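You operate a simulated robot arm through the tools that you are given. There is no shell and no other tool.

The job below is to be done with a simulated two-armed robot. You get a single attempt, and the scene is never put back.

JOB
Wipe up the spill on the top of the dining table with the hand towel and put it back.

Only the result counts: the job must be done as asked and must still hold three seconds after the hand-in. Knocking over, shifting, dropping, spilling or breaking anything else fails it. Flat cloth is picked up by pressing the open fingertips on it (5 to 10 N) and closing them slowly along it; thin cloth reads only 2 to 8 mm in the jaws.

ROBOT AND FRAMES
Two 7-joint arms with two-finger grippers on one trunk, on a base that drives. Base frame: it is fixed to the floor where the robot stands at the start and does not move with it; the origin is under the middle of the robot, x ahead of it, y to its left, z up; the surface under the hand at the start is at about z = 750. Readings come in mm, degrees, newtons and seconds.
The left shoulder is at the start at [57, 175, 1152], the right one opposite. With the tool pointing down near the work surface each hand reaches from about 100 to 860 mm from the robot's upright axis, wherever it stands, measured 20 degrees to its own side. Payload 2.94 kg a hand.
Tool frame (each hand has its own): the origin (TCP) lies between the finger pads and is the grasp point; the fingertips stand 30 mm ahead of it; z points along the fingers, y is the line along which they close. Largest opening 138 mm; the body of the gripper starts 109 mm behind the TCP.
Orientation is that of the tool frame in the base frame, as a unit quaternion [x, y, z, w]. With the fingers straight down and closing along the base's y, the tool's x points along the base's -x, its y along +y and its z along -z.

CONTROLS
- The arms move only by the tool step_arm. It takes "left_steps", "right_steps" or both (then of equal length, played together; a hand with none holds still); each is one flat list of numbers, 7 for each row, row after row: the gripper command, from -1 (fully open) to 1 (shut), values between in proportion, then the shift along the base's x, y, z in mm, then the turn, a rotation vector about the base's x, y, z in degrees. In form: [claw, tx, ty, tz, rx, ry, rz, claw, tx, ty, tz, rx, ry, rz, ...]. A call has 1 to 20 rows; each row is the pose to reach, as a shift and turn from the pose commanded when the call began. Each row takes 0.2 s and may step no farther than 50 mm and 8.6 degrees from the row before; otherwise, or with a gripper value out of range, the whole call is refused. Where a pose cannot be reached the arm comes as near as it can. A force on the tool above 40 N (or 10 N above the force at the start of the call, whichever is more), or a blocked arm, ends the call early, and 0.2 s more pass. The fingers move at their own pace and stop on an object; they squeeze with about 30 N. The grip force told is the motor's: it shows also when the fingers shut on nothing. Time passes only in rows, and 0.2 s behind the last, so rows that repeat a pose let the fingers close. It gives the time, the measured TCP pose, the force on the tool (base axes), the opening and the grip force at its end, in the units of the frame above (readings bear some noise), with the torque about the TCP (base axes, N m) and any sound that the robot's microphone picked up.
- Cameras (640 x 400 px; columns grow to the right, rows downward): "scene" is now at [129.3, 0.5, 1615.9]; the picture's right is [0.10, -1.00, -0.00], its down [-0.88, -0.09, -0.46] and it looks along [0.46, 0.04, -0.89] (base axes); focal length 274 px, centre (320, 200). "left" rides on the left gripper at [71, -19, -146] in its tool frame; the picture's right is [0.26, 0.96, 0.00], its down [-0.85, 0.23, -0.48] and it looks along [-0.46, 0.12, 0.88] (tool axes); focal length 280 px, centre (320, 200). "right" rides on the right gripper at [71, 19, -146] in its tool frame; the picture's right is [-0.26, 0.97, 0.00], its down [-0.85, -0.23, -0.48] and it looks along [-0.46, -0.12, 0.88] (tool axes); focal length 280 px, centre (320, 200). There is no depth. A picture from a camera that has moved, and an enlarged one, comes with that camera's place and axes in the base frame and with its lens. The place of the scene camera against the robot may be out by one fixed shift of up to 18 mm in any direction.
- camera(camera): a new picture of that camera. No time passes.
- move_column(by): slides the trunk up (or, below 0, down) by that many mm; the arms and the scene camera ride with it, the base frame stays. It gives what a move gives, with no picture.
- drive_base(legs): drives the robot by 1 to 6 legs, each [ahead, turn to the left] in mm and degrees, along the robot's own axes; the way and the turn of a leg run together, so that a leg with both is an arc; at most 1500 mm and 180 degrees a leg. The arms and the cameras ride along, it lands a little off, and it stops where it bumps. It gives what a move gives.
- turn_head(pan, tilt): turns the head with the scene camera to pan (to the left, within 120 degrees either way) and tilt (down, from -29 to 69), counted from straight ahead of the robot. It gives what a move gives.
- close_up(camera, box): a new picture of the part [left, top, right, bottom] of that camera's present view, enlarged. No time passes.
- close_job(): hands the job in; it is judged then, once.

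Nothing tells you exact positions but the pictures and the camera data. Unless the task says otherwise, let go and move clear before handing in.

The tools are called after ">>>" as a command line: name --argument value ..., lists and objects as JSON in quotes. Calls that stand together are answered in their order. step_arm: Moves the arms, as the interface text tells. Its arguments: {"type":"object","properties":{"left_steps":{"type":"array","items":{"type":"number"}},"right_steps":{"type":"array","items":{"type":"number"}}},"required":[]} The other tools are called the same way: move_column (by) slides the trunk up or down; drive_base (legs) drives the base; turn_head (pan, tilt) turns the head that bears the scene camera; camera (camera) takes a picture; close_up (camera, box) takes an enlarged picture of a part of a camera's view; close_job () hands the job in.

At the start:

```text
time: 0.0
left_tool_pos: [554.7, 172.2, 985.4]
left_tcp_rot: [0.0, 1.0, 0.0, 0.0]
left_ft_force: [-0.2, -0.1, 0.8]
left_torque: [0.0, 0.0, -0.04]
left_finger_gap: 137.9
left_grasp_force: 0.1
right_tool_pos: [373.9, -217.8, 999.6]
right_tcp_rot: [0.0, 1.0, 0.0, 0.0]
right_ft_force: [-0.3, -0.6, -0.1]
right_torque: [0.01, 0.0, 0.03]
right_finger_gap: 138.3
right_grasp_force: 0.1
trunk travel left (down, up): [-325.0, 409.0]
robot x, y, heading: [-2.6, -2.1, 0.1]
head pan, tilt: [5.5, 62.6]
```

scene: 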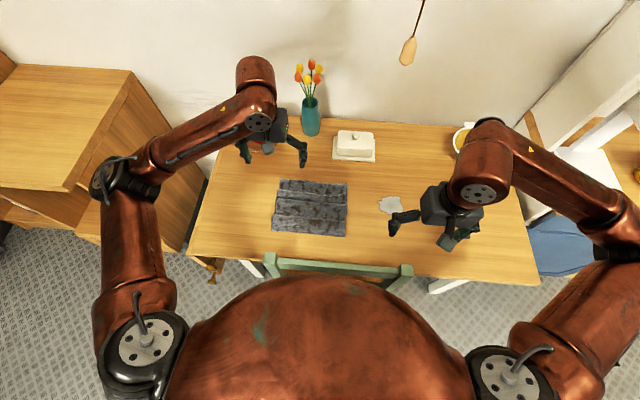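
right: 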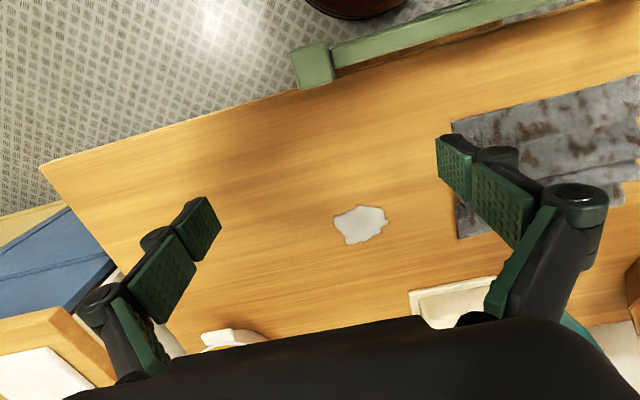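
left: 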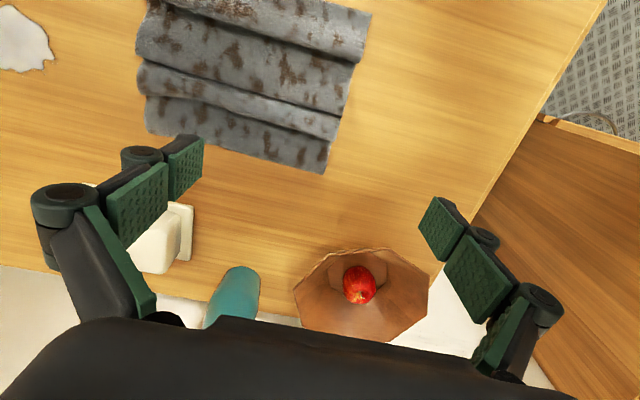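

I see a dining table with a grey patterned cloth on it, a pale spill to its right, a butter dish, a vase, a bowl with an apple, and a chair in front. Before moving, I will look closer at the cloth, the spill and the blue thing on the right to make sure which one is the hand towel.

>>> close_up --camera "scene" --box '[180, 80, 420, 290]'

>>> close_up --camera "scene" --box '[400, 80, 640, 290]'

>>> close_up --camera "left" --box '[0, 0, 400, 250]'

>>> close_up --camera "right" --box '[280, 60, 640, 320]'

```text
1.90 times, centred on (300, 185) of scene
camera zoom: at [129.3, 0.5, 1615.9], right [0.1, -1.0, 0.0], down [-0.88, -0.09, -0.46], along [0.46, 0.04, -0.89], focal length 522 px, centre (358, 229)
```

zoom: 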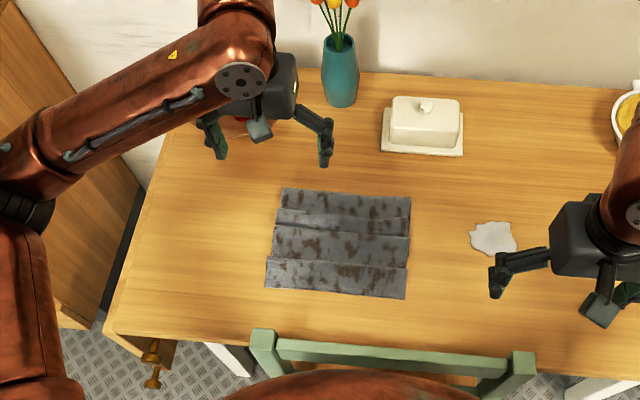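

```text
1.90 times, centred on (520, 185) of scene
camera zoom: at [129.3, 0.5, 1615.9], right [0.1, -1.0, 0.0], down [-0.88, -0.09, -0.46], along [0.46, 0.04, -0.89], focal length 522 px, centre (-61, 229)
```

zoom: 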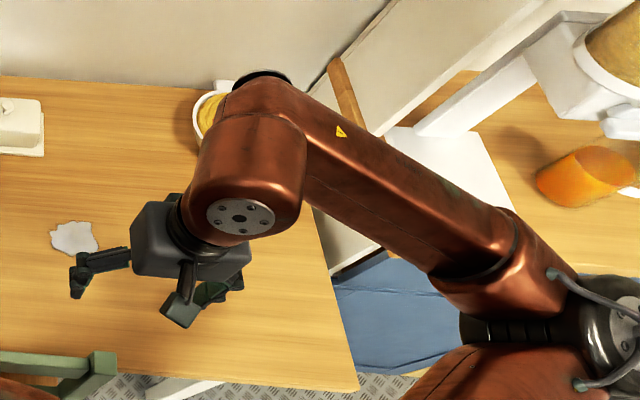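

```text
1.60 times, centred on (200, 125) of left
camera zoom: at [484.4, 153.5, 1131.1], right [-0.26, 0.96, 0.0], down [0.85, 0.23, 0.48], along [0.46, 0.12, -0.88], focal length 449 px, centre (512, 320)
```

zoom: 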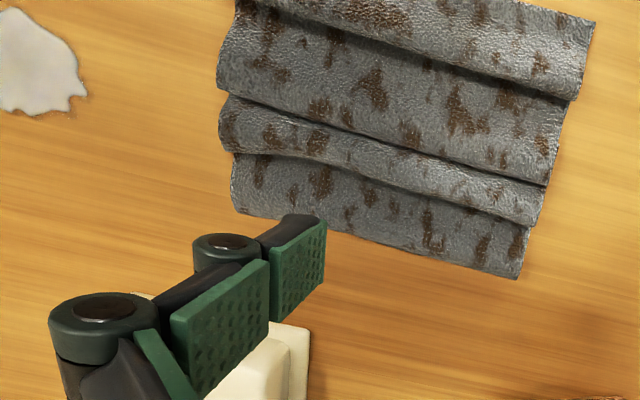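

```text
1.54 times, centred on (460, 190) of right
camera zoom: at [301.7, -198.8, 1144.6], right [0.26, 0.97, 0.0], down [0.85, -0.23, 0.48], along [0.46, -0.12, -0.88], focal length 431 px, centre (105, 215)
```

zoom: 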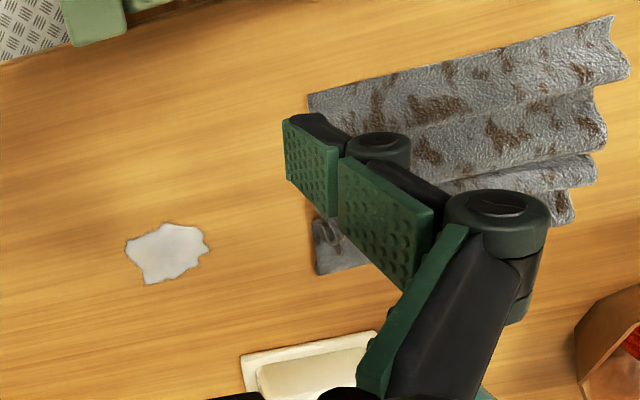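

The grey cloth lies with low ridges on the table; I want to rule out another towel nearby (for instance the blue thing to the right). I turn the head to look around the room first.

>>> turn_head --pan -50 --tilt 40

>>> camera --camera "scene"

>>> turn_head --pan -100 --tilt 30

>>> camera --camera "scene"

>>> turn_head --pan 60 --tilt 35

>>> camera --camera "scene"

>>> turn_head --pan 115 --tilt 30

>>> camera --camera "scene"

>>> turn_head --pan 0 --tilt 30

>>> camera --camera "scene"

```text
time: 1.2
left_tool_pos: [555.1, 171.9, 985.7]
left_tcp_rot: [0.0, 1.0, 0.0, 0.0]
left_ft_force: [-0.3, -0.3, 0.0]
left_torque: [-0.04, 0.0, 0.0]
left_finger_gap: 138.1
left_grasp_force: 0.1
right_tool_pos: [372.7, -217.7, 999.4]
right_tcp_rot: [0.0, 1.0, 0.001, 0.0]
right_ft_force: [0.1, 0.3, -0.7]
right_torque: [-0.03, 0.0, 0.01]
right_finger_gap: 138.2
right_grasp_force: 0.0
trunk travel left (down, up): [-325.0, 409.0]
robot x, y, heading: [0.3, 3.2, -0.0]
head pan, tilt: [-50.0, 40.0]
```

```text
taken
camera scene: at [120.7, -70.7, 1645.6], right [-0.77, -0.64, 0.0], down [-0.41, 0.49, -0.77], along [0.49, -0.59, -0.64], focal length 274 px, centre (320, 200)
```

scene: 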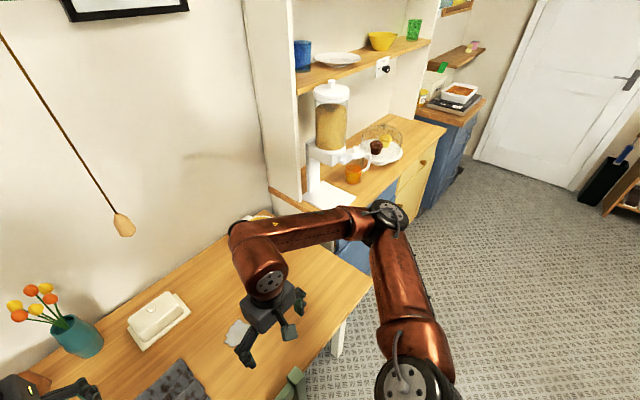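

```text
time: 2.4
left_tool_pos: [555.8, 173.1, 985.9]
left_tcp_rot: [0.0, 1.0, 0.0, 0.001]
left_ft_force: [-0.6, -0.1, 0.1]
left_torque: [0.0, -0.05, 0.02]
left_finger_gap: 137.8
left_grasp_force: 0.0
right_tool_pos: [373.1, -218.5, 1001.0]
right_tcp_rot: [0.0, 1.0, 0.0, 0.0]
right_ft_force: [0.1, 0.8, -0.1]
right_torque: [0.01, -0.01, -0.01]
right_finger_gap: 138.0
right_grasp_force: 0.0
trunk travel left (down, up): [-325.0, 409.0]
robot x, y, heading: [0.3, -2.0, 0.1]
head pan, tilt: [-100.0, 30.0]
```

```text
taken
camera scene: at [50.4, -94.7, 1661.0], right [-0.98, 0.17, 0.0], down [0.09, 0.49, -0.87], along [-0.15, -0.85, -0.5], focal length 274 px, centre (320, 200)
```

scene: 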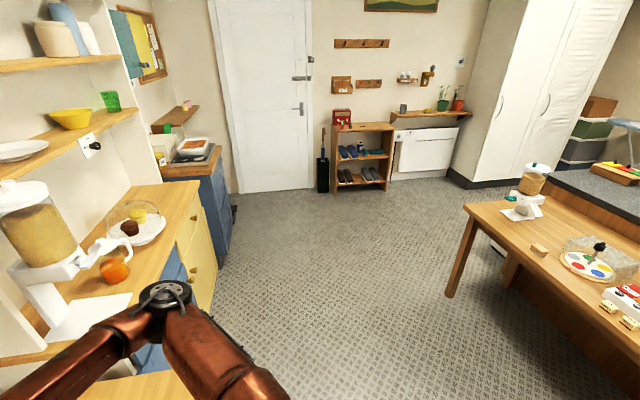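

```text
time: 4.9
left_tool_pos: [555.3, 172.3, 985.5]
left_tcp_rot: [0.0, 1.0, 0.0, 0.0]
left_ft_force: [-0.4, -0.6, -0.4]
left_torque: [-0.03, -0.01, 0.04]
left_finger_gap: 138.1
left_grasp_force: 0.1
right_tool_pos: [372.2, -216.8, 999.5]
right_tcp_rot: [0.0, 1.0, 0.0, 0.0]
right_ft_force: [-0.2, -1.0, 0.3]
right_torque: [0.0, 0.01, -0.01]
right_finger_gap: 138.1
right_grasp_force: 0.1
trunk travel left (down, up): [-325.0, 409.0]
robot x, y, heading: [-0.2, -0.6, -0.0]
head pan, tilt: [60.0, 35.0]
```

```text
taken
camera scene: at [110.1, 70.6, 1653.2], right [0.87, -0.5, 0.0], down [-0.29, -0.5, -0.82], along [0.41, 0.71, -0.57], focal length 274 px, centre (320, 200)
```

scene: 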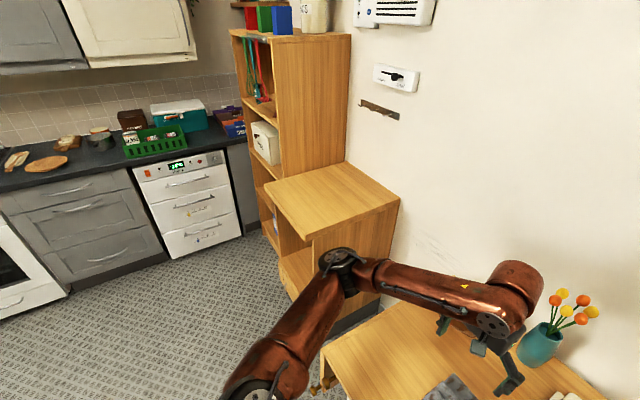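

```text
time: 6.1
left_tool_pos: [555.1, 171.3, 986.4]
left_tcp_rot: [0.001, 1.0, 0.001, 0.0]
left_ft_force: [0.8, 0.1, 0.2]
left_torque: [0.04, -0.01, 0.0]
left_finger_gap: 138.3
left_grasp_force: 0.1
right_tool_pos: [373.3, -217.7, 999.5]
right_tcp_rot: [0.0, 1.0, 0.0, 0.0]
right_ft_force: [-0.3, 0.5, -0.7]
right_torque: [-0.01, 0.02, -0.01]
right_finger_gap: 138.0
right_grasp_force: 0.1
trunk travel left (down, up): [-325.0, 409.0]
robot x, y, heading: [0.1, -1.9, -0.1]
head pan, tilt: [115.0, 30.0]
```

```text
taken
camera scene: at [27.9, 76.4, 1661.0], right [0.91, 0.42, 0.0], down [0.21, -0.45, -0.87], along [-0.37, 0.79, -0.5], focal length 274 px, centre (320, 200)
```

scene: 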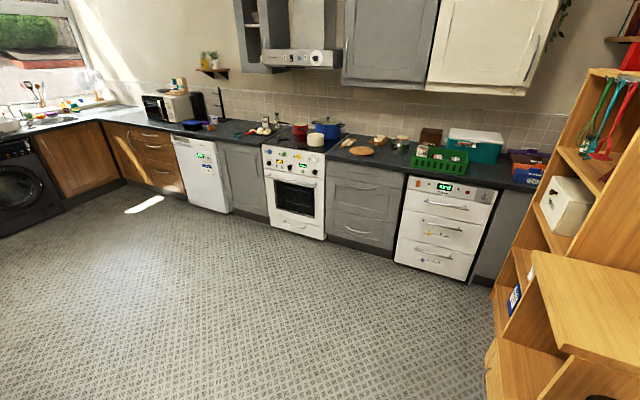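

```text
time: 8.1
left_tool_pos: [557.0, 173.0, 985.9]
left_tcp_rot: [0.0, 1.0, 0.0, 0.0]
left_ft_force: [-0.1, 0.3, 0.2]
left_torque: [-0.01, 0.01, 0.01]
left_finger_gap: 137.9
left_grasp_force: 0.0
right_tool_pos: [372.0, -218.3, 999.0]
right_tcp_rot: [-0.001, 1.0, 0.0, 0.0]
right_ft_force: [-0.7, 0.4, 0.3]
right_torque: [0.01, 0.0, -0.02]
right_finger_gap: 137.8
right_grasp_force: 0.0
trunk travel left (down, up): [-325.0, 409.0]
robot x, y, heading: [-0.4, -2.0, -0.0]
head pan, tilt: [0.0, 30.0]
```

```text
taken
camera scene: at [156.5, -5.5, 1661.0], right [0.0, -1.0, 0.0], down [-0.5, 0.0, -0.87], along [0.87, 0.0, -0.5], focal length 274 px, centre (320, 200)
```

scene: 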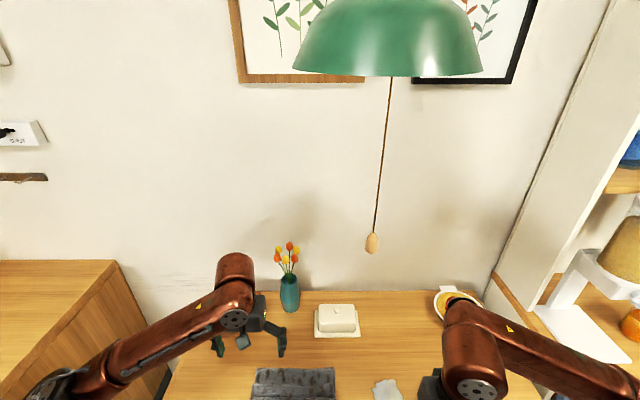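

The grey cloth is the only towel around, so it is the hand towel. I place it at about x 435–642, y −46…200, with the spill at about x 534–609, y −242…−151 and the table top near z 750. The chair back (x≈325, z≈880) and the lamp pull (about [593,−110,1310]) must be kept clear of.
My plan is to pinch the towel with both hands near its left and right ends, carry it low over the spill, rub, then carry it back. First I bring both hands above it with the closing line turned along x.

>>> turn_head --pan 5.5 --tilt 62.6

>>> step_arm --left_steps '[-1, -1, 0, -7, 0, 0, -7.5, -1, -2, 0, -14, 0, 0, -15, -1, -3, 0, -21, 0, 0, -22.5, -1, -4, 0, -28, 0, 0, -30, -1, -5, 0, -35, 0, 0, -37.5, -1, -6, 0, -42, 0, 0, -45, -1, -8, 0, -49, 0, 0, -52.5, -1, -10, 0, -56, 0, 0, -60, -1, -12, 0, -63, 0, 0, -67.5, -1, -13, 1, -70, 0, 0, -75, -1, -14, 2, -78, 0, 0, -82.5, -1, -15, 3, -85, 0, 0, -90]' --right_steps '[-1, 21, 16, 0, 0, 0, 7.5, -1, 42, 33, 0, 0, 0, 15, -1, 63, 49, 0, 0, 0, 22.5, -1, 84, 66, 0, 0, 0, 30, -1, 105, 82, -12, 0, 0, 37.5, -1, 126, 99, -25, 0, 0, 45, -1, 147, 115, -37, 0, 0, 52.5, -1, 167, 132, -50, 0, 0, 60, -1, 167, 148, -62, 0, 0, 67.5, -1, 167, 165, -75, 0, 0, 75, -1, 167, 181, -87, 0, 0, 82.5, -1, 167, 198, -100, 0, 0, 90]'

>>> camera --camera "scene"

>>> camera --camera "left"

>>> camera --camera "right"

```text
time: 9.1
left_tool_pos: [555.4, 172.0, 985.2]
left_tcp_rot: [0.0, 1.0, 0.0, 0.0]
left_ft_force: [1.0, -0.4, 0.2]
left_torque: [-0.04, -0.02, -0.01]
left_finger_gap: 138.2
left_grasp_force: 0.1
right_tool_pos: [373.0, -217.3, 998.2]
right_tcp_rot: [0.0, 1.0, -0.001, 0.0]
right_ft_force: [0.5, 0.0, -0.1]
right_torque: [0.01, -0.01, 0.01]
right_finger_gap: 138.0
right_grasp_force: 0.0
trunk travel left (down, up): [-325.0, 409.0]
robot x, y, heading: [2.7, -1.5, -0.0]
head pan, tilt: [5.5, 62.6]
```

```text
time: 11.8
left_tool_pos: [541.6, 174.3, 900.5]
left_tcp_rot: [0.707, 0.707, 0.001, -0.002]
left_ft_force: [-0.3, -0.6, 0.4]
left_torque: [0.1, 0.01, 0.04]
left_finger_gap: 137.9
left_grasp_force: 0.0
right_tool_pos: [485.4, -43.8, 903.8]
right_tcp_rot: [-0.658, 0.739, -0.069, 0.125]
right_ft_force: [0.4, -0.9, -0.4]
right_torque: [0.09, 0.03, 0.04]
right_finger_gap: 138.1
right_grasp_force: 0.0
right hand out of reach, approached as far as the arm can: row 8, 9, 10, 11, 12
trunk travel left (down, up): [-325.0, 409.0]
robot x, y, heading: [-1.0, 0.2, 0.1]
head pan, tilt: [5.5, 62.6]
stopped in row 12 (right hand): the arm was blocked; the commanded pose is now the measured one
```

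```text
taken
camera scene: at [131.2, -2.8, 1615.7], right [0.1, -1.0, 0.0], down [-0.88, -0.08, -0.46], along [0.46, 0.05, -0.89], focal length 274 px, centre (320, 200)
```

scene: 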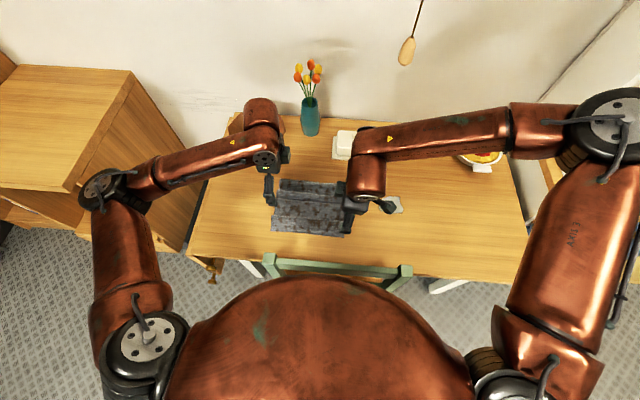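

```text
taken
camera left: at [522.1, 244.9, 1045.4], right [0.97, 0.26, 0.0], down [0.23, -0.85, 0.47], along [0.12, -0.46, -0.88], focal length 280 px, centre (320, 200)
```

left: 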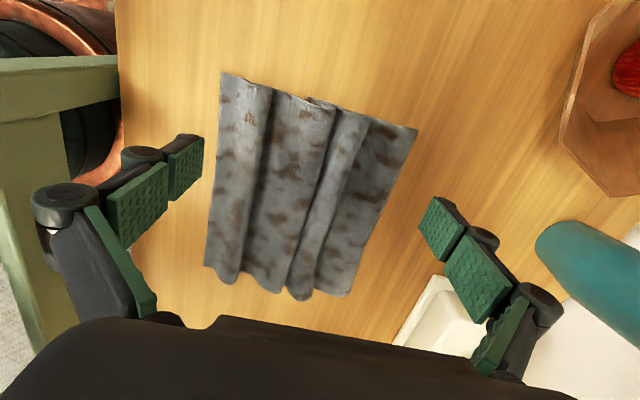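

```text
taken
camera right: at [419.1, -121.1, 1032.2], right [-0.9, 0.38, -0.23], down [0.18, 0.78, 0.6], along [0.41, 0.49, -0.77], focal length 280 px, centre (320, 200)
```

right: 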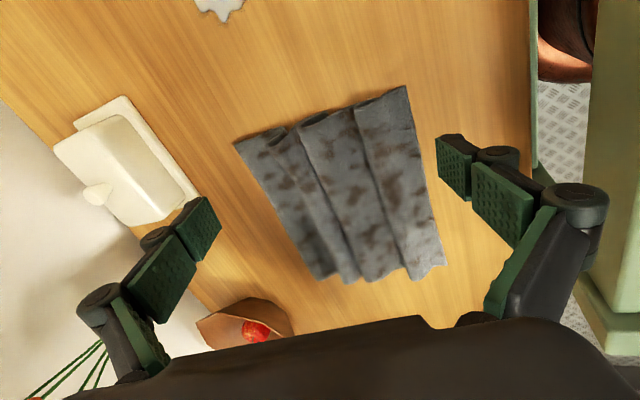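

The left hand is well placed, but the right arm runs into its joint limits when turned that way. I take the right hand back to its untwisted orientation (closing along y), which should reach this area comfortably.

>>> step_arm --right_steps '[-1, -2, -10, 8, 0.72, 1.31, -6.89, -1, -4, -20, 16, 1.44, 2.62, -13.78, -1, -6, -30, 24, 2.17, 3.93, -20.68, -1, -8, -40, 32, 2.89, 5.23, -27.57, -1, -10, -50, 40, 3.61, 6.54, -34.46, -1, -12, -60, 48, 4.33, 7.85, -41.35, -1, -14, -70, 56, 5.06, 9.16, -48.24, -1, -16, -80, 64, 5.78, 10.47, -55.13, -1, -18, -90, 72, 6.5, 11.78, -62.03, -1, -20, -100, 80, 7.22, 13.08, -68.92, -1, -20, -100, 80, 7.95, 14.39, -75.81, -1, -20, -100, 80, 8.67, 15.7, -82.7]'

>>> camera --camera "scene"

```text
time: 14.4
left_tool_pos: [539.4, 174.1, 899.9]
left_tcp_rot: [0.708, 0.707, 0.0, 0.0]
left_ft_force: [0.0, 0.0, -0.1]
left_torque: [0.02, -0.05, 0.0]
left_finger_gap: 138.1
left_grasp_force: 0.1
right_tool_pos: [464.7, -141.7, 984.7]
right_tcp_rot: [0.001, 1.0, -0.001, -0.001]
right_ft_force: [0.0, -0.9, 0.0]
right_torque: [-0.01, -0.01, -0.02]
right_finger_gap: 138.0
right_grasp_force: 0.1
trunk travel left (down, up): [-325.0, 409.0]
robot x, y, heading: [1.2, -1.2, -0.1]
head pan, tilt: [5.5, 62.6]
```

```text
taken
camera scene: at [129.6, 0.3, 1615.9], right [0.1, -1.0, 0.0], down [-0.88, -0.09, -0.46], along [0.46, 0.04, -0.89], focal length 274 px, centre (320, 200)
```

scene: 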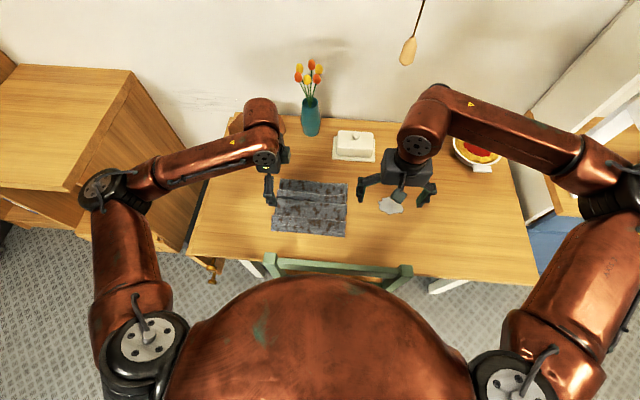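

The right hand is back in a clean pose. I now bring it over the right end of the towel and look from both hand cameras.

>>> step_arm --right_steps '[-1, 12, 20, -10, 0, 0, 0, -1, 25, 42, -25, 0, 0, 0, -1, 38, 64, -40, 0, 0, 0, -1, 50, 85, -55, 0, 0, 0, -1, 63, 106, -70, 0, 0, 0, -1, 75, 122, -84, 0, 0, 0, -1, 75, 122, -84, 0, 0, 0]'

>>> camera --camera "right"

>>> camera --camera "left"

>>> close_up --camera "scene" --box '[220, 120, 440, 270]'

```text
time: 16.1
left_tool_pos: [540.3, 176.2, 900.6]
left_tcp_rot: [0.707, 0.707, 0.0, 0.0]
left_ft_force: [-0.7, 0.0, 0.7]
left_torque: [0.03, -0.02, -0.03]
left_finger_gap: 138.0
left_grasp_force: 0.0
right_tool_pos: [542.2, -19.5, 900.8]
right_tcp_rot: [-0.001, 1.0, -0.001, -0.001]
right_ft_force: [-0.6, -0.4, -0.2]
right_torque: [0.01, -0.01, 0.0]
right_finger_gap: 137.9
right_grasp_force: 0.1
trunk travel left (down, up): [-325.0, 409.0]
robot x, y, heading: [1.5, 1.2, -0.1]
head pan, tilt: [5.5, 62.6]
```

```text
taken
camera right: at [469.6, -1.0, 1046.1], right [0.26, 0.97, 0.0], down [0.85, -0.23, 0.47], along [0.46, -0.13, -0.88], focal length 280 px, centre (320, 200)
```

right: 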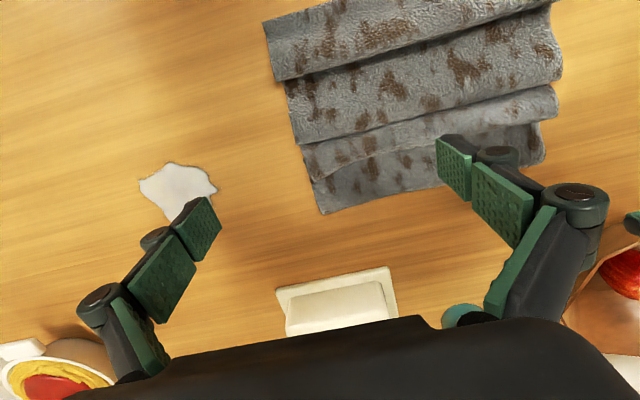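

```text
taken
camera left: at [520.9, 247.0, 1045.8], right [0.97, 0.26, 0.0], down [0.23, -0.85, 0.48], along [0.12, -0.46, -0.88], focal length 280 px, centre (320, 200)
```

left: 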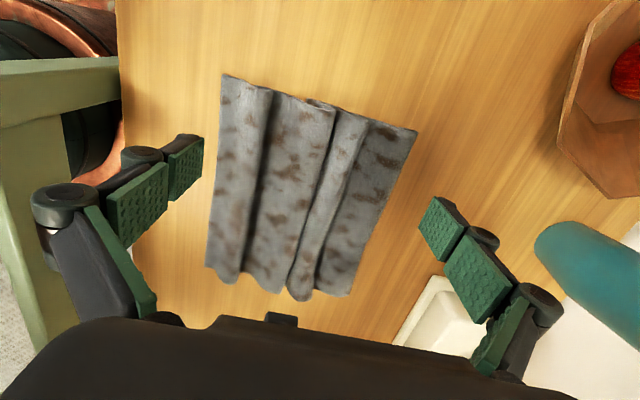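

```text
2.67 times, centred on (330, 195) of scene
camera zoom: at [129.3, 0.4, 1616.0], right [0.1, -1.0, 0.0], down [-0.88, -0.09, -0.46], along [0.46, 0.04, -0.89], focal length 730 px, centre (293, 213)
```

zoom: 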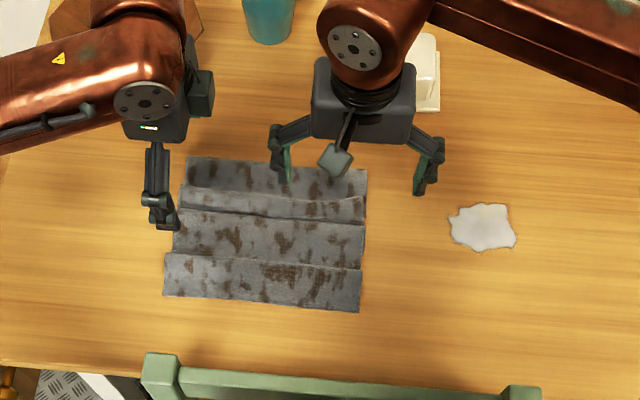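

The towel corners come out consistently at x 435–641, y −47…202 (centre about [538, 77]), with a natural ridge near x 570 that lies in line with the spill. I set the fingers to about 60 mm and lower both hands to just above the cloth: left at [570,176], right at [570,0].

>>> step_arm --left_steps '[0.07, 10, 0, 0, 0, 0, 0, 0.07, 20, 0, -15, 0, 0, 0, 0.07, 30, 0, -35, 0, 0, 0, 0.07, 30, 0, -55, 0, 0, 0, 0.07, 30, 0, -75, 0, 0, 0, 0.07, 30, 0, -90, 0, 0, 0, 0.07, 30, 0, -100, 0, 0, 0]' --right_steps '[0.13, 10, 7, 0, 0, 0, 0, 0.13, 20, 14, -15, 0, 0, 0, 0.13, 30, 20, -35, 0, 0, 0, 0.13, 30, 20, -55, 0, 0, 0, 0.13, 30, 20, -75, 0, 0, 0, 0.13, 30, 20, -90, 0, 0, 0, 0.13, 30, 20, -100, 0, 0, 0]'

>>> camera --camera "left"

>>> camera --camera "right"

>>> camera --camera "scene"

```text
time: 17.6
left_tool_pos: [570.4, 177.5, 799.5]
left_tcp_rot: [0.708, 0.706, 0.0, 0.0]
left_ft_force: [1.0, -0.9, 0.2]
left_torque: [0.02, 0.03, 0.01]
left_finger_gap: 64.1
left_grasp_force: 0.1
right_tool_pos: [571.3, 1.6, 801.0]
right_tcp_rot: [-0.001, 1.0, -0.001, -0.002]
right_ft_force: [0.1, 0.7, 0.6]
right_torque: [0.0, 0.02, 0.02]
right_finger_gap: 59.7
right_grasp_force: 0.0
trunk travel left (down, up): [-325.0, 409.0]
robot x, y, heading: [1.7, -0.1, -0.1]
head pan, tilt: [5.5, 62.6]
```

```text
taken
camera left: at [551.4, 247.5, 944.8], right [0.97, 0.26, 0.0], down [0.23, -0.85, 0.48], along [0.12, -0.46, -0.88], focal length 280 px, centre (320, 200)
```

left: 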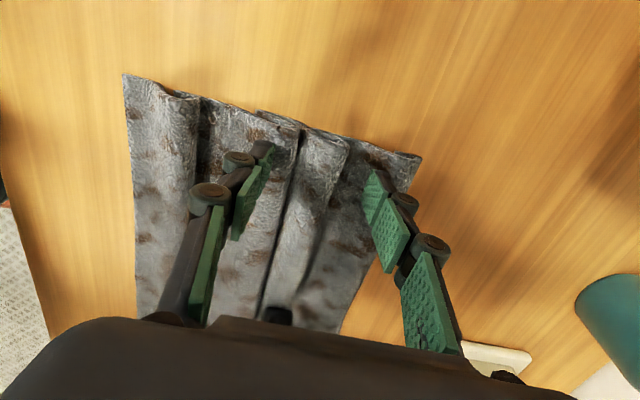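

```text
taken
camera right: at [498.6, 19.6, 946.3], right [0.26, 0.97, 0.0], down [0.85, -0.23, 0.47], along [0.46, -0.13, -0.88], focal length 280 px, centre (320, 200)
```

right: 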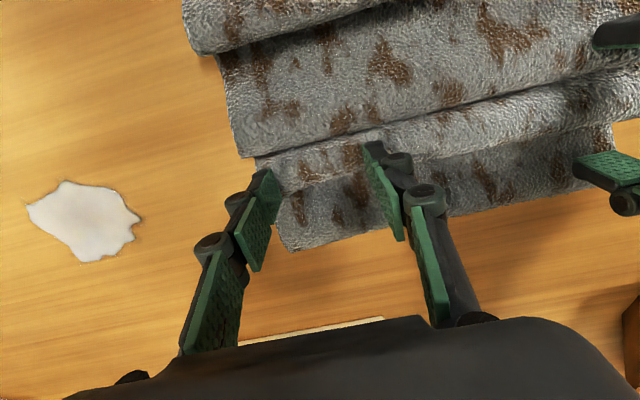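

```text
taken
camera scene: at [129.7, 1.0, 1615.9], right [0.1, -1.0, 0.0], down [-0.88, -0.09, -0.46], along [0.46, 0.04, -0.89], focal length 274 px, centre (320, 200)
```

scene: 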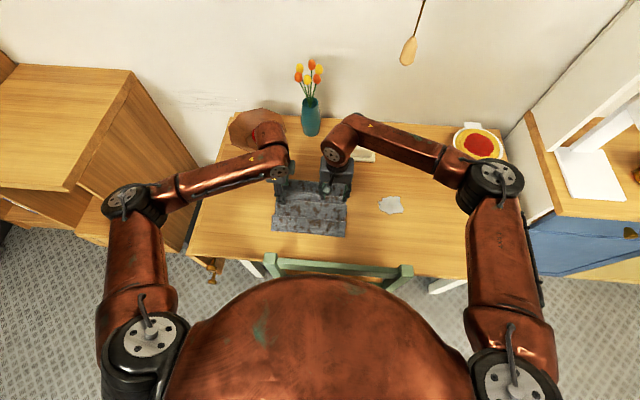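

Both grippers straddle the cloth about 20 mm above the table. I lower them in small steps and watch the forces.

>>> step_arm --left_steps '[0.07, 0, 0, -4, 0, 0, 0, 0.07, 0, 0, -8, 0, 0, 0, 0.07, 0, 0, -11, 0, 0, 0, 0.07, 0, 0, -14, 0, 0, 0, 0.07, 0, 0, -14, 0, 0, 0]' --right_steps '[0.13, 0, 0, -4, 0, 0, 0, 0.13, 0, 0, -8, 0, 0, 0, 0.13, 0, 0, -11, 0, 0, 0, 0.13, 0, 0, -14, 0, 0, 0, 0.13, 0, 0, -14, 0, 0, 0]'

```text
time: 18.9
left_tool_pos: [569.5, 175.3, 787.8]
left_tcp_rot: [0.708, 0.707, 0.0, 0.0]
left_ft_force: [0.5, -0.2, 5.2]
left_torque: [0.01, 0.17, 0.02]
left_finger_gap: 65.0
left_grasp_force: 0.3
right_tool_pos: [569.5, 1.7, 788.2]
right_tcp_rot: [-0.001, 1.0, -0.001, -0.002]
right_ft_force: [0.8, -0.2, 3.2]
right_torque: [-0.02, 0.0, -0.01]
right_finger_gap: 60.3
right_grasp_force: 0.1
trunk travel left (down, up): [-325.0, 409.0]
robot x, y, heading: [0.1, -0.9, -0.1]
head pan, tilt: [5.5, 62.6]
```

Both hands have made contact: left 5.2 N, right 3.2 N, with the fingertips at about z 758. I press a little more before closing.

>>> step_arm --left_steps '[0.07, 0, 0, -1, 0, 0, 0, 0.07, 0, 0, -1.5, 0, 0, 0, 0.07, 0, 0, -1.5, 0, 0, 0]' --right_steps '[0.13, 0, 0, -1.5, 0, 0, 0, 0.13, 0, 0, -3, 0, 0, 0, 0.13, 0, 0, -3, 0, 0, 0]'

>>> camera --camera "left"

>>> camera --camera "right"

```text
time: 19.6
left_tool_pos: [569.1, 175.3, 785.6]
left_tcp_rot: [0.708, 0.707, 0.001, 0.001]
left_ft_force: [0.4, 0.4, 7.9]
left_torque: [-0.01, 0.27, -0.01]
left_finger_gap: 64.8
left_grasp_force: 0.2
right_tool_pos: [569.4, -0.4, 786.8]
right_tcp_rot: [-0.001, 1.0, -0.001, -0.001]
right_ft_force: [2.1, -0.7, 10.1]
right_torque: [-0.05, -0.19, -0.01]
right_finger_gap: 61.5
right_grasp_force: 0.7
trunk travel left (down, up): [-325.0, 409.0]
robot x, y, heading: [2.2, 1.4, -0.1]
head pan, tilt: [5.5, 62.6]
```

```text
taken
camera left: at [550.4, 247.2, 931.0], right [0.97, 0.26, 0.0], down [0.23, -0.85, 0.48], along [0.12, -0.46, -0.88], focal length 280 px, centre (320, 200)
```

left: 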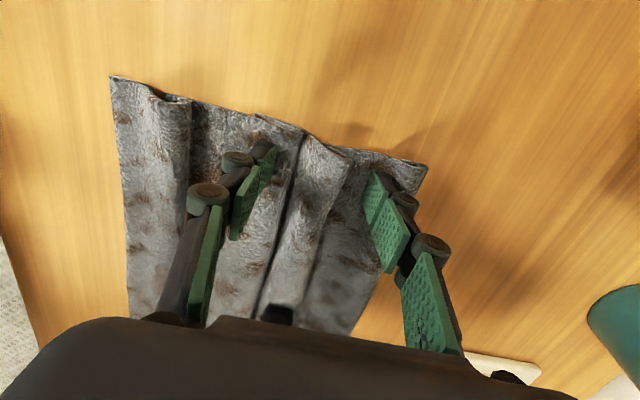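

```text
taken
camera right: at [497.8, 18.8, 931.1], right [0.26, 0.97, 0.0], down [0.85, -0.23, 0.47], along [0.46, -0.12, -0.88], focal length 280 px, centre (320, 200)
```

right: 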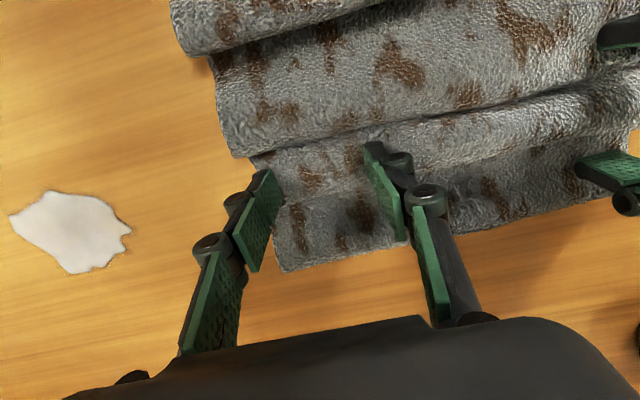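

The forces are now 8 N and 10 N. I close both grippers slowly along the cloth, part way first, and check that a fold forms.

>>> step_arm --left_steps '[0.12, 0, 0, 0, 0, 0, 0, 0.17, 0, 0, 0, 0, 0, 0, 0.22, 0, 0, 0, 0, 0, 0, 0.27, 0, 0, 0, 0, 0, 0, 0.32, 0, 0, 0, 0, 0, 0, 0.37, 0, 0, 0, 0, 0, 0, 0.42, 0, 0, 0, 0, 0, 0, 0.47, 0, 0, 0, 0, 0, 0, 0.52, 0, 0, 0, 0, 0, 0, 0.57, 0, 0, 0, 0, 0, 0]' --right_steps '[0.17, 0, 0, 0, 0, 0, 0, 0.21, 0, 0, 0, 0, 0, 0, 0.26, 0, 0, 0, 0, 0, 0, 0.3, 0, 0, 0, 0, 0, 0, 0.35, 0, 0, 0, 0, 0, 0, 0.4, 0, 0, 0, 0, 0, 0, 0.44, 0, 0, 0, 0, 0, 0, 0.48, 0, 0, 0, 0, 0, 0, 0.53, 0, 0, 0, 0, 0, 0, 0.57, 0, 0, 0, 0, 0, 0]'

>>> camera --camera "left"

>>> camera --camera "right"

```text
time: 21.9
left_tool_pos: [569.6, 174.9, 786.6]
left_tcp_rot: [0.708, 0.707, 0.001, 0.0]
left_ft_force: [-2.0, -1.6, 12.5]
left_torque: [-0.01, 0.31, -0.02]
left_finger_gap: 30.7
left_grasp_force: 0.8
right_tool_pos: [568.4, -0.5, 785.5]
right_tcp_rot: [-0.001, 1.0, 0.0, -0.001]
right_ft_force: [0.5, -0.2, 18.3]
right_torque: [-0.1, -0.16, -0.04]
right_finger_gap: 31.3
right_grasp_force: 1.3
trunk travel left (down, up): [-325.0, 409.0]
robot x, y, heading: [1.3, 0.4, -0.0]
head pan, tilt: [5.5, 62.6]
```

```text
taken
camera left: at [549.6, 247.0, 931.8], right [0.97, 0.26, 0.0], down [0.23, -0.85, 0.48], along [0.13, -0.46, -0.88], focal length 280 px, centre (320, 200)
```

left: 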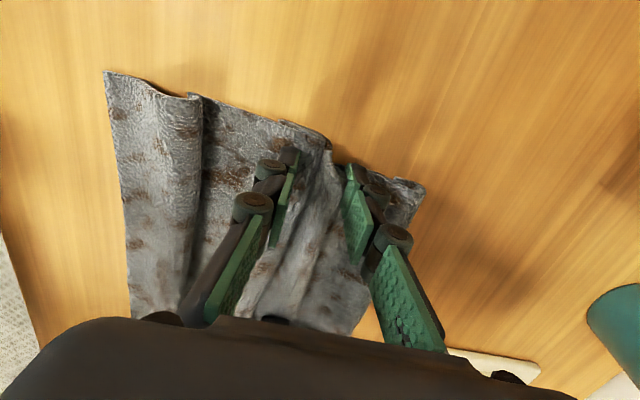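

```text
taken
camera right: at [496.5, 18.6, 931.4], right [0.26, 0.97, 0.0], down [0.85, -0.23, 0.47], along [0.46, -0.12, -0.88], focal length 280 px, centre (320, 200)
```

right: 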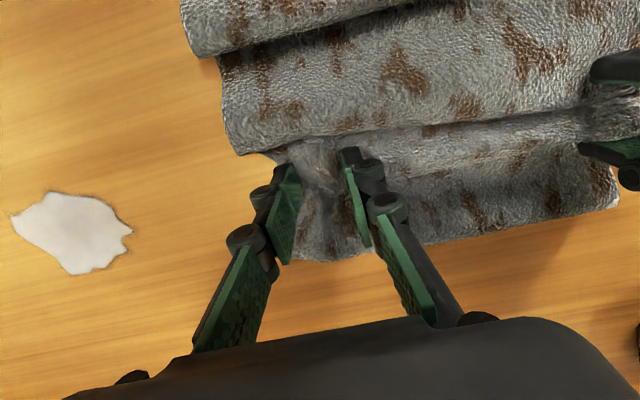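

A fold is clearly forming in both grippers. The forces have crept up, so I ease off by about a millimetre while closing the rest of the way.

>>> step_arm --left_steps '[0.62, 0, 0, 0.5, 0, 0, 0, 0.67, 0, 0, 0.5, 0, 0, 0, 0.72, 0, 0, 1, 0, 0, 0, 0.77, 0, 0, 1, 0, 0, 0, 0.82, 0, 0, 1, 0, 0, 0, 0.87, 0, 0, 1, 0, 0, 0, 0.92, 0, 0, 1, 0, 0, 0, 0.97, 0, 0, 1, 0, 0, 0, 1, 0, 0, 1, 0, 0, 0, 1, 0, 0, 1, 0, 0, 0, 1, 0, 0, 1, 0, 0, 0, 1, 0, 0, 1, 0, 0, 0]' --right_steps '[0.62, 0, 0, 1, 0, 0, 0, 0.67, 0, 0, 1.5, 0, 0, 0, 0.72, 0, 0, 2, 0, 0, 0, 0.77, 0, 0, 2, 0, 0, 0, 0.82, 0, 0, 2, 0, 0, 0, 0.87, 0, 0, 2, 0, 0, 0, 0.92, 0, 0, 2, 0, 0, 0, 0.97, 0, 0, 2, 0, 0, 0, 1, 0, 0, 2, 0, 0, 0, 1, 0, 0, 2, 0, 0, 0, 1, 0, 0, 2, 0, 0, 0, 1, 0, 0, 2, 0, 0, 0]'

>>> camera --camera "left"

>>> camera --camera "right"

```text
time: 24.4
left_tool_pos: [570.5, 175.8, 786.0]
left_tcp_rot: [0.707, 0.707, 0.0, -0.001]
left_ft_force: [0.0, -5.2, 2.4]
left_torque: [-0.09, 0.07, -0.02]
left_finger_gap: 4.9
left_grasp_force: 29.9
right_tool_pos: [569.1, -0.5, 785.6]
right_tcp_rot: [-0.001, 1.0, -0.001, -0.002]
right_ft_force: [-2.0, 5.3, 6.2]
right_torque: [0.19, 0.03, 0.11]
right_finger_gap: 11.4
right_grasp_force: 29.5
trunk travel left (down, up): [-325.0, 409.0]
robot x, y, heading: [-1.9, -2.0, -0.1]
head pan, tilt: [5.5, 62.6]
```

```text
taken
camera left: at [550.9, 247.1, 931.6], right [0.97, 0.26, 0.0], down [0.23, -0.85, 0.48], along [0.12, -0.46, -0.88], focal length 280 px, centre (320, 200)
```

left: 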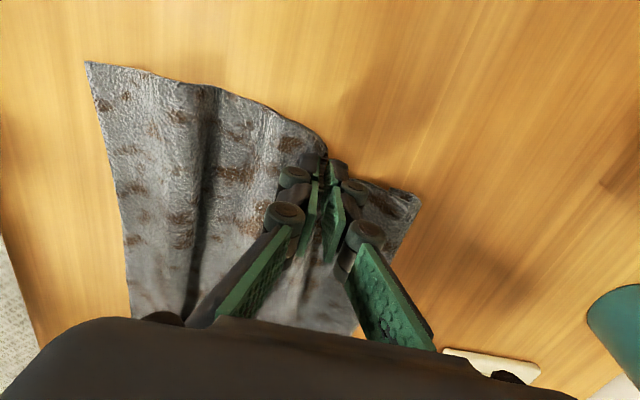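

```text
taken
camera right: at [497.8, 19.0, 932.0], right [0.26, 0.97, 0.0], down [0.85, -0.23, 0.47], along [0.46, -0.13, -0.88], focal length 280 px, centre (320, 200)
```

right: 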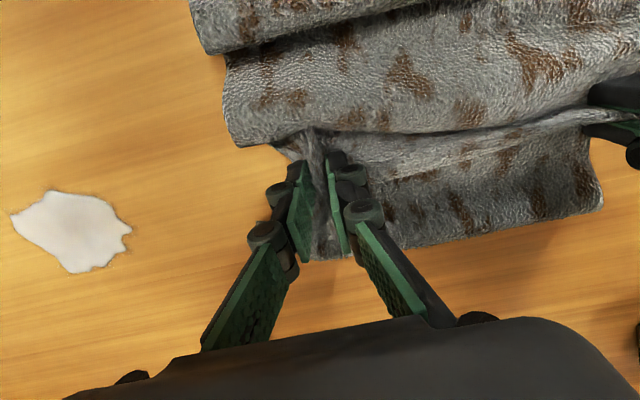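

Both hands hold the cloth (left 4.9 mm, right 11.4 mm). The left wrist in its turned pose would not reach far enough to the right, as the right arm's limit showed. I will therefore let go with the left only, turn it back to closing along y, and regrasp near y 150.

>>> step_arm --left_steps '[0.8, 0, 0, 0, 0, 0, 0, 0.6, 0, 0, 0, 0, 0, 0, 0.4, 0, 0, 1, 0, 0, 0, 0.3, 0, 0, 3, 0, 0, 0, 0.3, 0, 0, 10, 0, 0, 0, 0.3, 0, 0, 25, 0, 0, 0, 0.3, 0, 0, 45, 0, 0, 0, 0.3, 0, 0, 65, 0, 0, 0, 0.3, 0, 0, 80, 0, 0, 0]'

>>> camera --camera "left"

```text
time: 26.4
left_tool_pos: [570.4, 175.7, 865.9]
left_tcp_rot: [0.708, 0.706, 0.0, 0.0]
left_ft_force: [0.2, 0.4, 0.1]
left_torque: [-0.01, -0.04, -0.01]
left_finger_gap: 48.5
left_grasp_force: 0.1
right_tool_pos: [568.8, 0.5, 787.2]
right_tcp_rot: [-0.001, 1.0, -0.001, -0.002]
right_ft_force: [0.0, 1.6, 5.7]
right_torque: [0.02, -0.02, 0.13]
right_finger_gap: 11.3
right_grasp_force: 29.8
trunk travel left (down, up): [-325.0, 409.0]
robot x, y, heading: [2.0, -1.8, 0.1]
head pan, tilt: [5.5, 62.6]
```

```text
taken
camera left: at [550.6, 246.9, 1011.9], right [0.97, 0.26, 0.0], down [0.23, -0.85, 0.48], along [0.12, -0.46, -0.88], focal length 280 px, centre (320, 200)
```

left: 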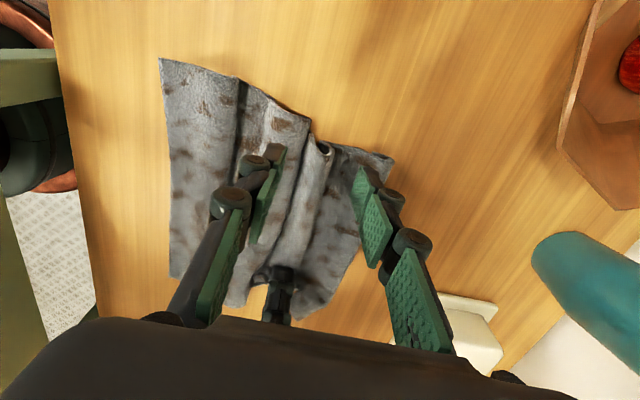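

The left hand is free and the cloth sprang back a little, while the right still holds. I turn the left hand back by 90 degrees.

>>> step_arm --left_steps '[0.13, 0, 0, 5, 0, 0, 7.5, 0.13, 0, 0, 10, 0, 0, 15, 0.13, 0, 0, 15, 0, 0, 22.5, 0.13, 0, 0, 20, 0, 0, 30, 0.13, 0, 0, 20, 0, 0, 37.5, 0.13, 0, 0, 20, 0, 0, 45, 0.13, 0, 0, 20, 0, 0, 52.5, 0.13, 0, 0, 20, 0, 0, 60, 0.13, 0, -3, 20, 0, 0, 67.5, 0.13, 0, -7, 20, 0, 0, 75, 0.13, 0, -11, 20, 0, 0, 82.5, 0.13, 0, -14, 20, 0, 0, 90, 0.13, 0, -14, 20, 0, 0, 90]'

>>> camera --camera "left"

>>> camera --camera "scene"

```text
time: 29.2
left_tool_pos: [569.1, 161.8, 887.1]
left_tcp_rot: [0.0, 1.0, 0.0, 0.0]
left_ft_force: [-0.1, 0.1, -0.1]
left_torque: [-0.01, 0.01, 0.0]
left_finger_gap: 59.9
left_grasp_force: 0.0
right_tool_pos: [570.4, 0.6, 787.6]
right_tcp_rot: [0.0, 1.0, -0.001, -0.002]
right_ft_force: [-0.6, 0.3, 6.2]
right_torque: [-0.02, -0.07, 0.09]
right_finger_gap: 11.2
right_grasp_force: 29.6
trunk travel left (down, up): [-325.0, 409.0]
robot x, y, heading: [-1.2, 0.2, 0.1]
head pan, tilt: [5.5, 62.6]
```

```text
taken
camera left: at [499.2, 143.4, 1031.5], right [-0.26, 0.96, 0.0], down [0.85, 0.23, 0.48], along [0.46, 0.12, -0.88], focal length 280 px, centre (320, 200)
```

left: 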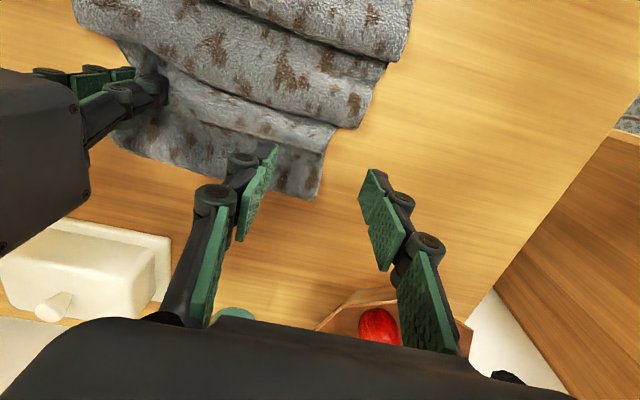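

```text
taken
camera scene: at [129.1, 0.9, 1616.0], right [0.1, -1.0, 0.0], down [-0.88, -0.09, -0.46], along [0.46, 0.04, -0.89], focal length 274 px, centre (320, 200)
```

scene: 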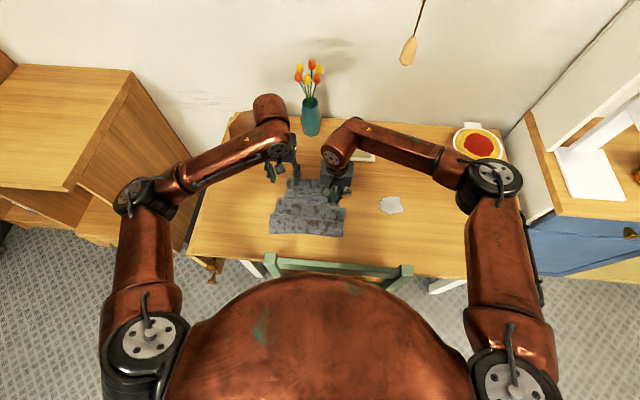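

The left end of the cloth near x 570 has drawn in, and the two gripper bodies would be too close there. I will grasp with the left at about [510, 152] instead, where the edge still lies at y≈202.

>>> step_arm --left_steps '[0.13, -20, -3, 0, 0, 0, 0, 0.13, -40, -7, 0, 0, 0, 0, 0.13, -59, -10, -15, 0, 0, 0, 0.13, -59, -10, -35, 0, 0, 0, 0.13, -59, -10, -55, 0, 0, 0, 0.13, -59, -10, -75, 0, 0, 0, 0.13, -59, -10, -87, 0, 0, 0, 0.13, -59, -10, -87, 0, 0, 0]'

>>> camera --camera "left"

```text
time: 31.1
left_tool_pos: [511.1, 152.8, 798.1]
left_tcp_rot: [0.001, 1.0, -0.001, 0.0]
left_ft_force: [-0.2, 0.7, -0.3]
left_torque: [-0.03, 0.01, -0.02]
left_finger_gap: 59.9
left_grasp_force: 0.1
right_tool_pos: [568.3, 0.7, 786.3]
right_tcp_rot: [-0.001, 1.0, -0.001, -0.002]
right_ft_force: [0.2, 0.2, 6.3]
right_torque: [-0.02, 0.01, 0.07]
right_finger_gap: 11.2
right_grasp_force: 29.7
trunk travel left (down, up): [-325.0, 409.0]
robot x, y, heading: [0.6, 0.8, 0.1]
head pan, tilt: [5.5, 62.6]
```

```text
taken
camera left: at [439.9, 133.7, 944.0], right [-0.26, 0.97, 0.0], down [0.85, 0.23, 0.47], along [0.46, 0.12, -0.88], focal length 280 px, centre (320, 200)
```

left: 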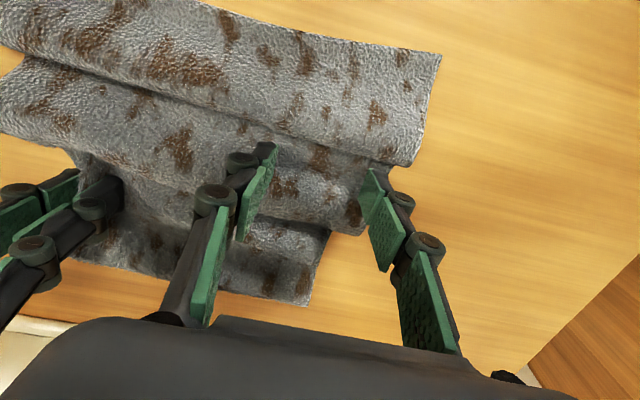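

The outer left finger is very near the cloth edge, so I shift 8 mm inward and then press down.

>>> step_arm --left_steps '[0.13, 0, -8, 0, 0, 0, 0, 0.13, 0, -8, -4, 0, 0, 0, 0.13, 0, -8, -8, 0, 0, 0, 0.13, 0, -8, -11, 0, 0, 0, 0.13, 0, -8, -13, 0, 0, 0, 0.13, 0, -8, -15, 0, 0, 0, 0.13, 0, -8, -15, 0, 0, 0]'

>>> camera --camera "left"

```text
time: 32.6
left_tool_pos: [512.2, 143.5, 784.7]
left_tcp_rot: [0.001, 1.0, -0.001, 0.001]
left_ft_force: [0.0, 0.1, 7.3]
left_torque: [-0.08, -0.07, -0.03]
left_finger_gap: 60.4
left_grasp_force: 0.2
right_tool_pos: [568.6, 0.3, 786.6]
right_tcp_rot: [0.0, 1.0, -0.001, -0.001]
right_ft_force: [0.1, -0.2, 4.9]
right_torque: [-0.06, -0.01, 0.12]
right_finger_gap: 11.2
right_grasp_force: 30.1
trunk travel left (down, up): [-325.0, 409.0]
robot x, y, heading: [-0.2, -0.2, 0.2]
head pan, tilt: [5.5, 62.6]
```

```text
taken
camera left: at [440.1, 125.4, 930.0], right [-0.26, 0.97, 0.0], down [0.85, 0.23, 0.48], along [0.46, 0.12, -0.88], focal length 280 px, centre (320, 200)
```

left: 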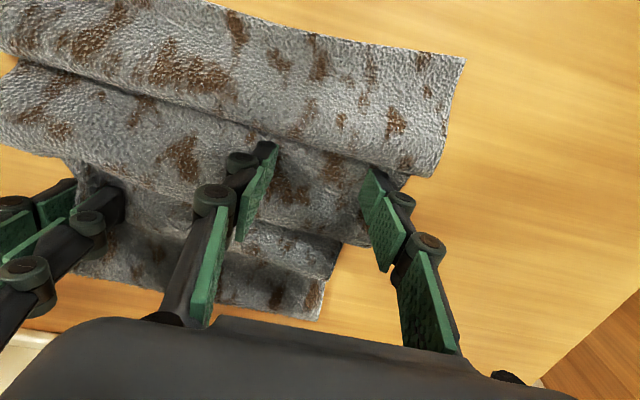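

The left hand presses at 7.3 N with both tips on the cloth. I close it slowly, easing slightly as it shuts.

>>> step_arm --left_steps '[0.18, 0, 0, 0, 0, 0, 0, 0.23, 0, 0, 0, 0, 0, 0, 0.28, 0, 0, 0, 0, 0, 0, 0.33, 0, 0, 0, 0, 0, 0, 0.38, 0, 0, 0, 0, 0, 0, 0.43, 0, 0, 0, 0, 0, 0, 0.48, 0, 0, 0, 0, 0, 0, 0.53, 0, 0, 0.5, 0, 0, 0, 0.58, 0, 0, 0.5, 0, 0, 0, 0.63, 0, 0, 1, 0, 0, 0, 0.68, 0, 0, 1, 0, 0, 0, 0.73, 0, 0, 1, 0, 0, 0, 0.78, 0, 0, 1, 0, 0, 0, 0.83, 0, 0, 1, 0, 0, 0, 0.88, 0, 0, 1, 0, 0, 0, 0.93, 0, 0, 1, 0, 0, 0, 1, 0, 0, 1, 0, 0, 0, 1, 0, 0, 1, 0, 0, 0, 1, 0, 0, 1, 0, 0, 0]'

>>> camera --camera "left"

>>> camera --camera "right"

>>> camera --camera "scene"

```text
time: 36.6
left_tool_pos: [511.4, 144.3, 784.7]
left_tcp_rot: [0.001, 1.0, 0.0, 0.0]
left_ft_force: [0.3, -2.5, -0.2]
left_torque: [-0.06, -0.02, -0.07]
left_finger_gap: 6.1
left_grasp_force: 30.6
right_tool_pos: [569.5, 0.2, 786.0]
right_tcp_rot: [-0.001, 1.0, 0.0, -0.003]
right_ft_force: [-1.0, 0.9, 5.7]
right_torque: [0.01, -0.02, 0.09]
right_finger_gap: 11.1
right_grasp_force: 29.5
trunk travel left (down, up): [-325.0, 409.0]
robot x, y, heading: [-2.6, -0.0, 0.1]
head pan, tilt: [5.5, 62.6]
```

```text
taken
camera left: at [439.7, 125.3, 930.4], right [-0.26, 0.97, 0.0], down [0.85, 0.23, 0.48], along [0.46, 0.12, -0.88], focal length 280 px, centre (320, 200)
```

left: 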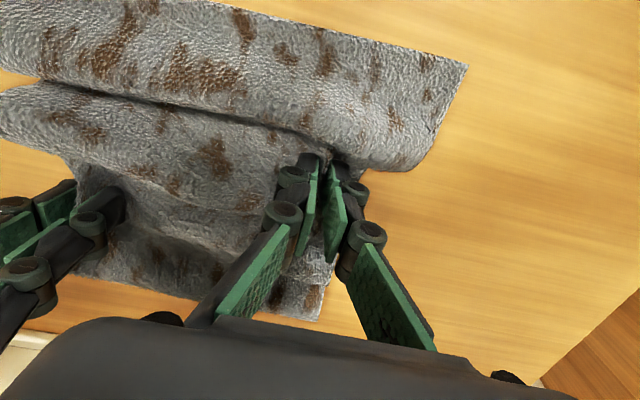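

```text
taken
camera right: at [497.9, 18.9, 932.0], right [0.26, 0.97, 0.0], down [0.85, -0.23, 0.47], along [0.46, -0.13, -0.88], focal length 280 px, centre (320, 200)
```

right: 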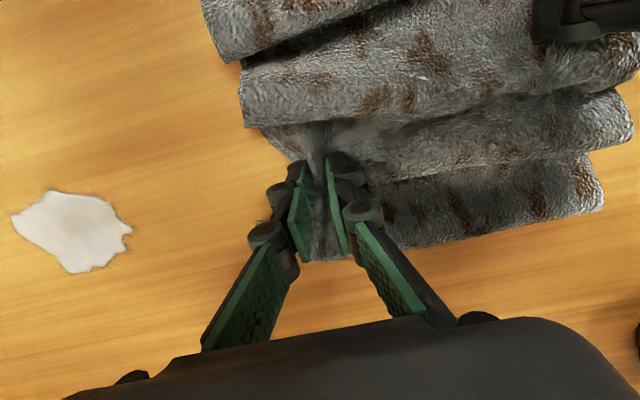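

```text
taken
camera scene: at [128.9, 0.7, 1616.0], right [0.1, -1.0, 0.0], down [-0.88, -0.09, -0.46], along [0.46, 0.04, -0.89], focal length 274 px, centre (320, 200)
```

scene: 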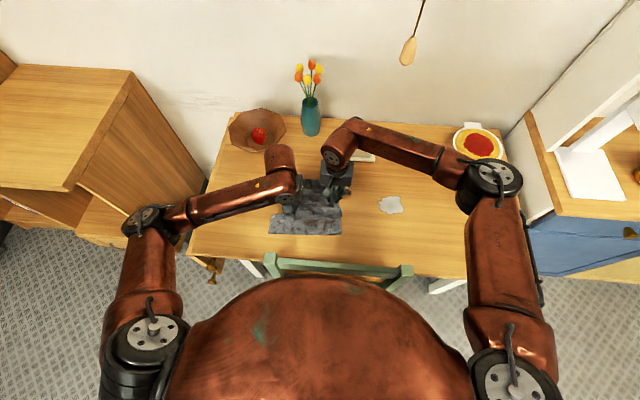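

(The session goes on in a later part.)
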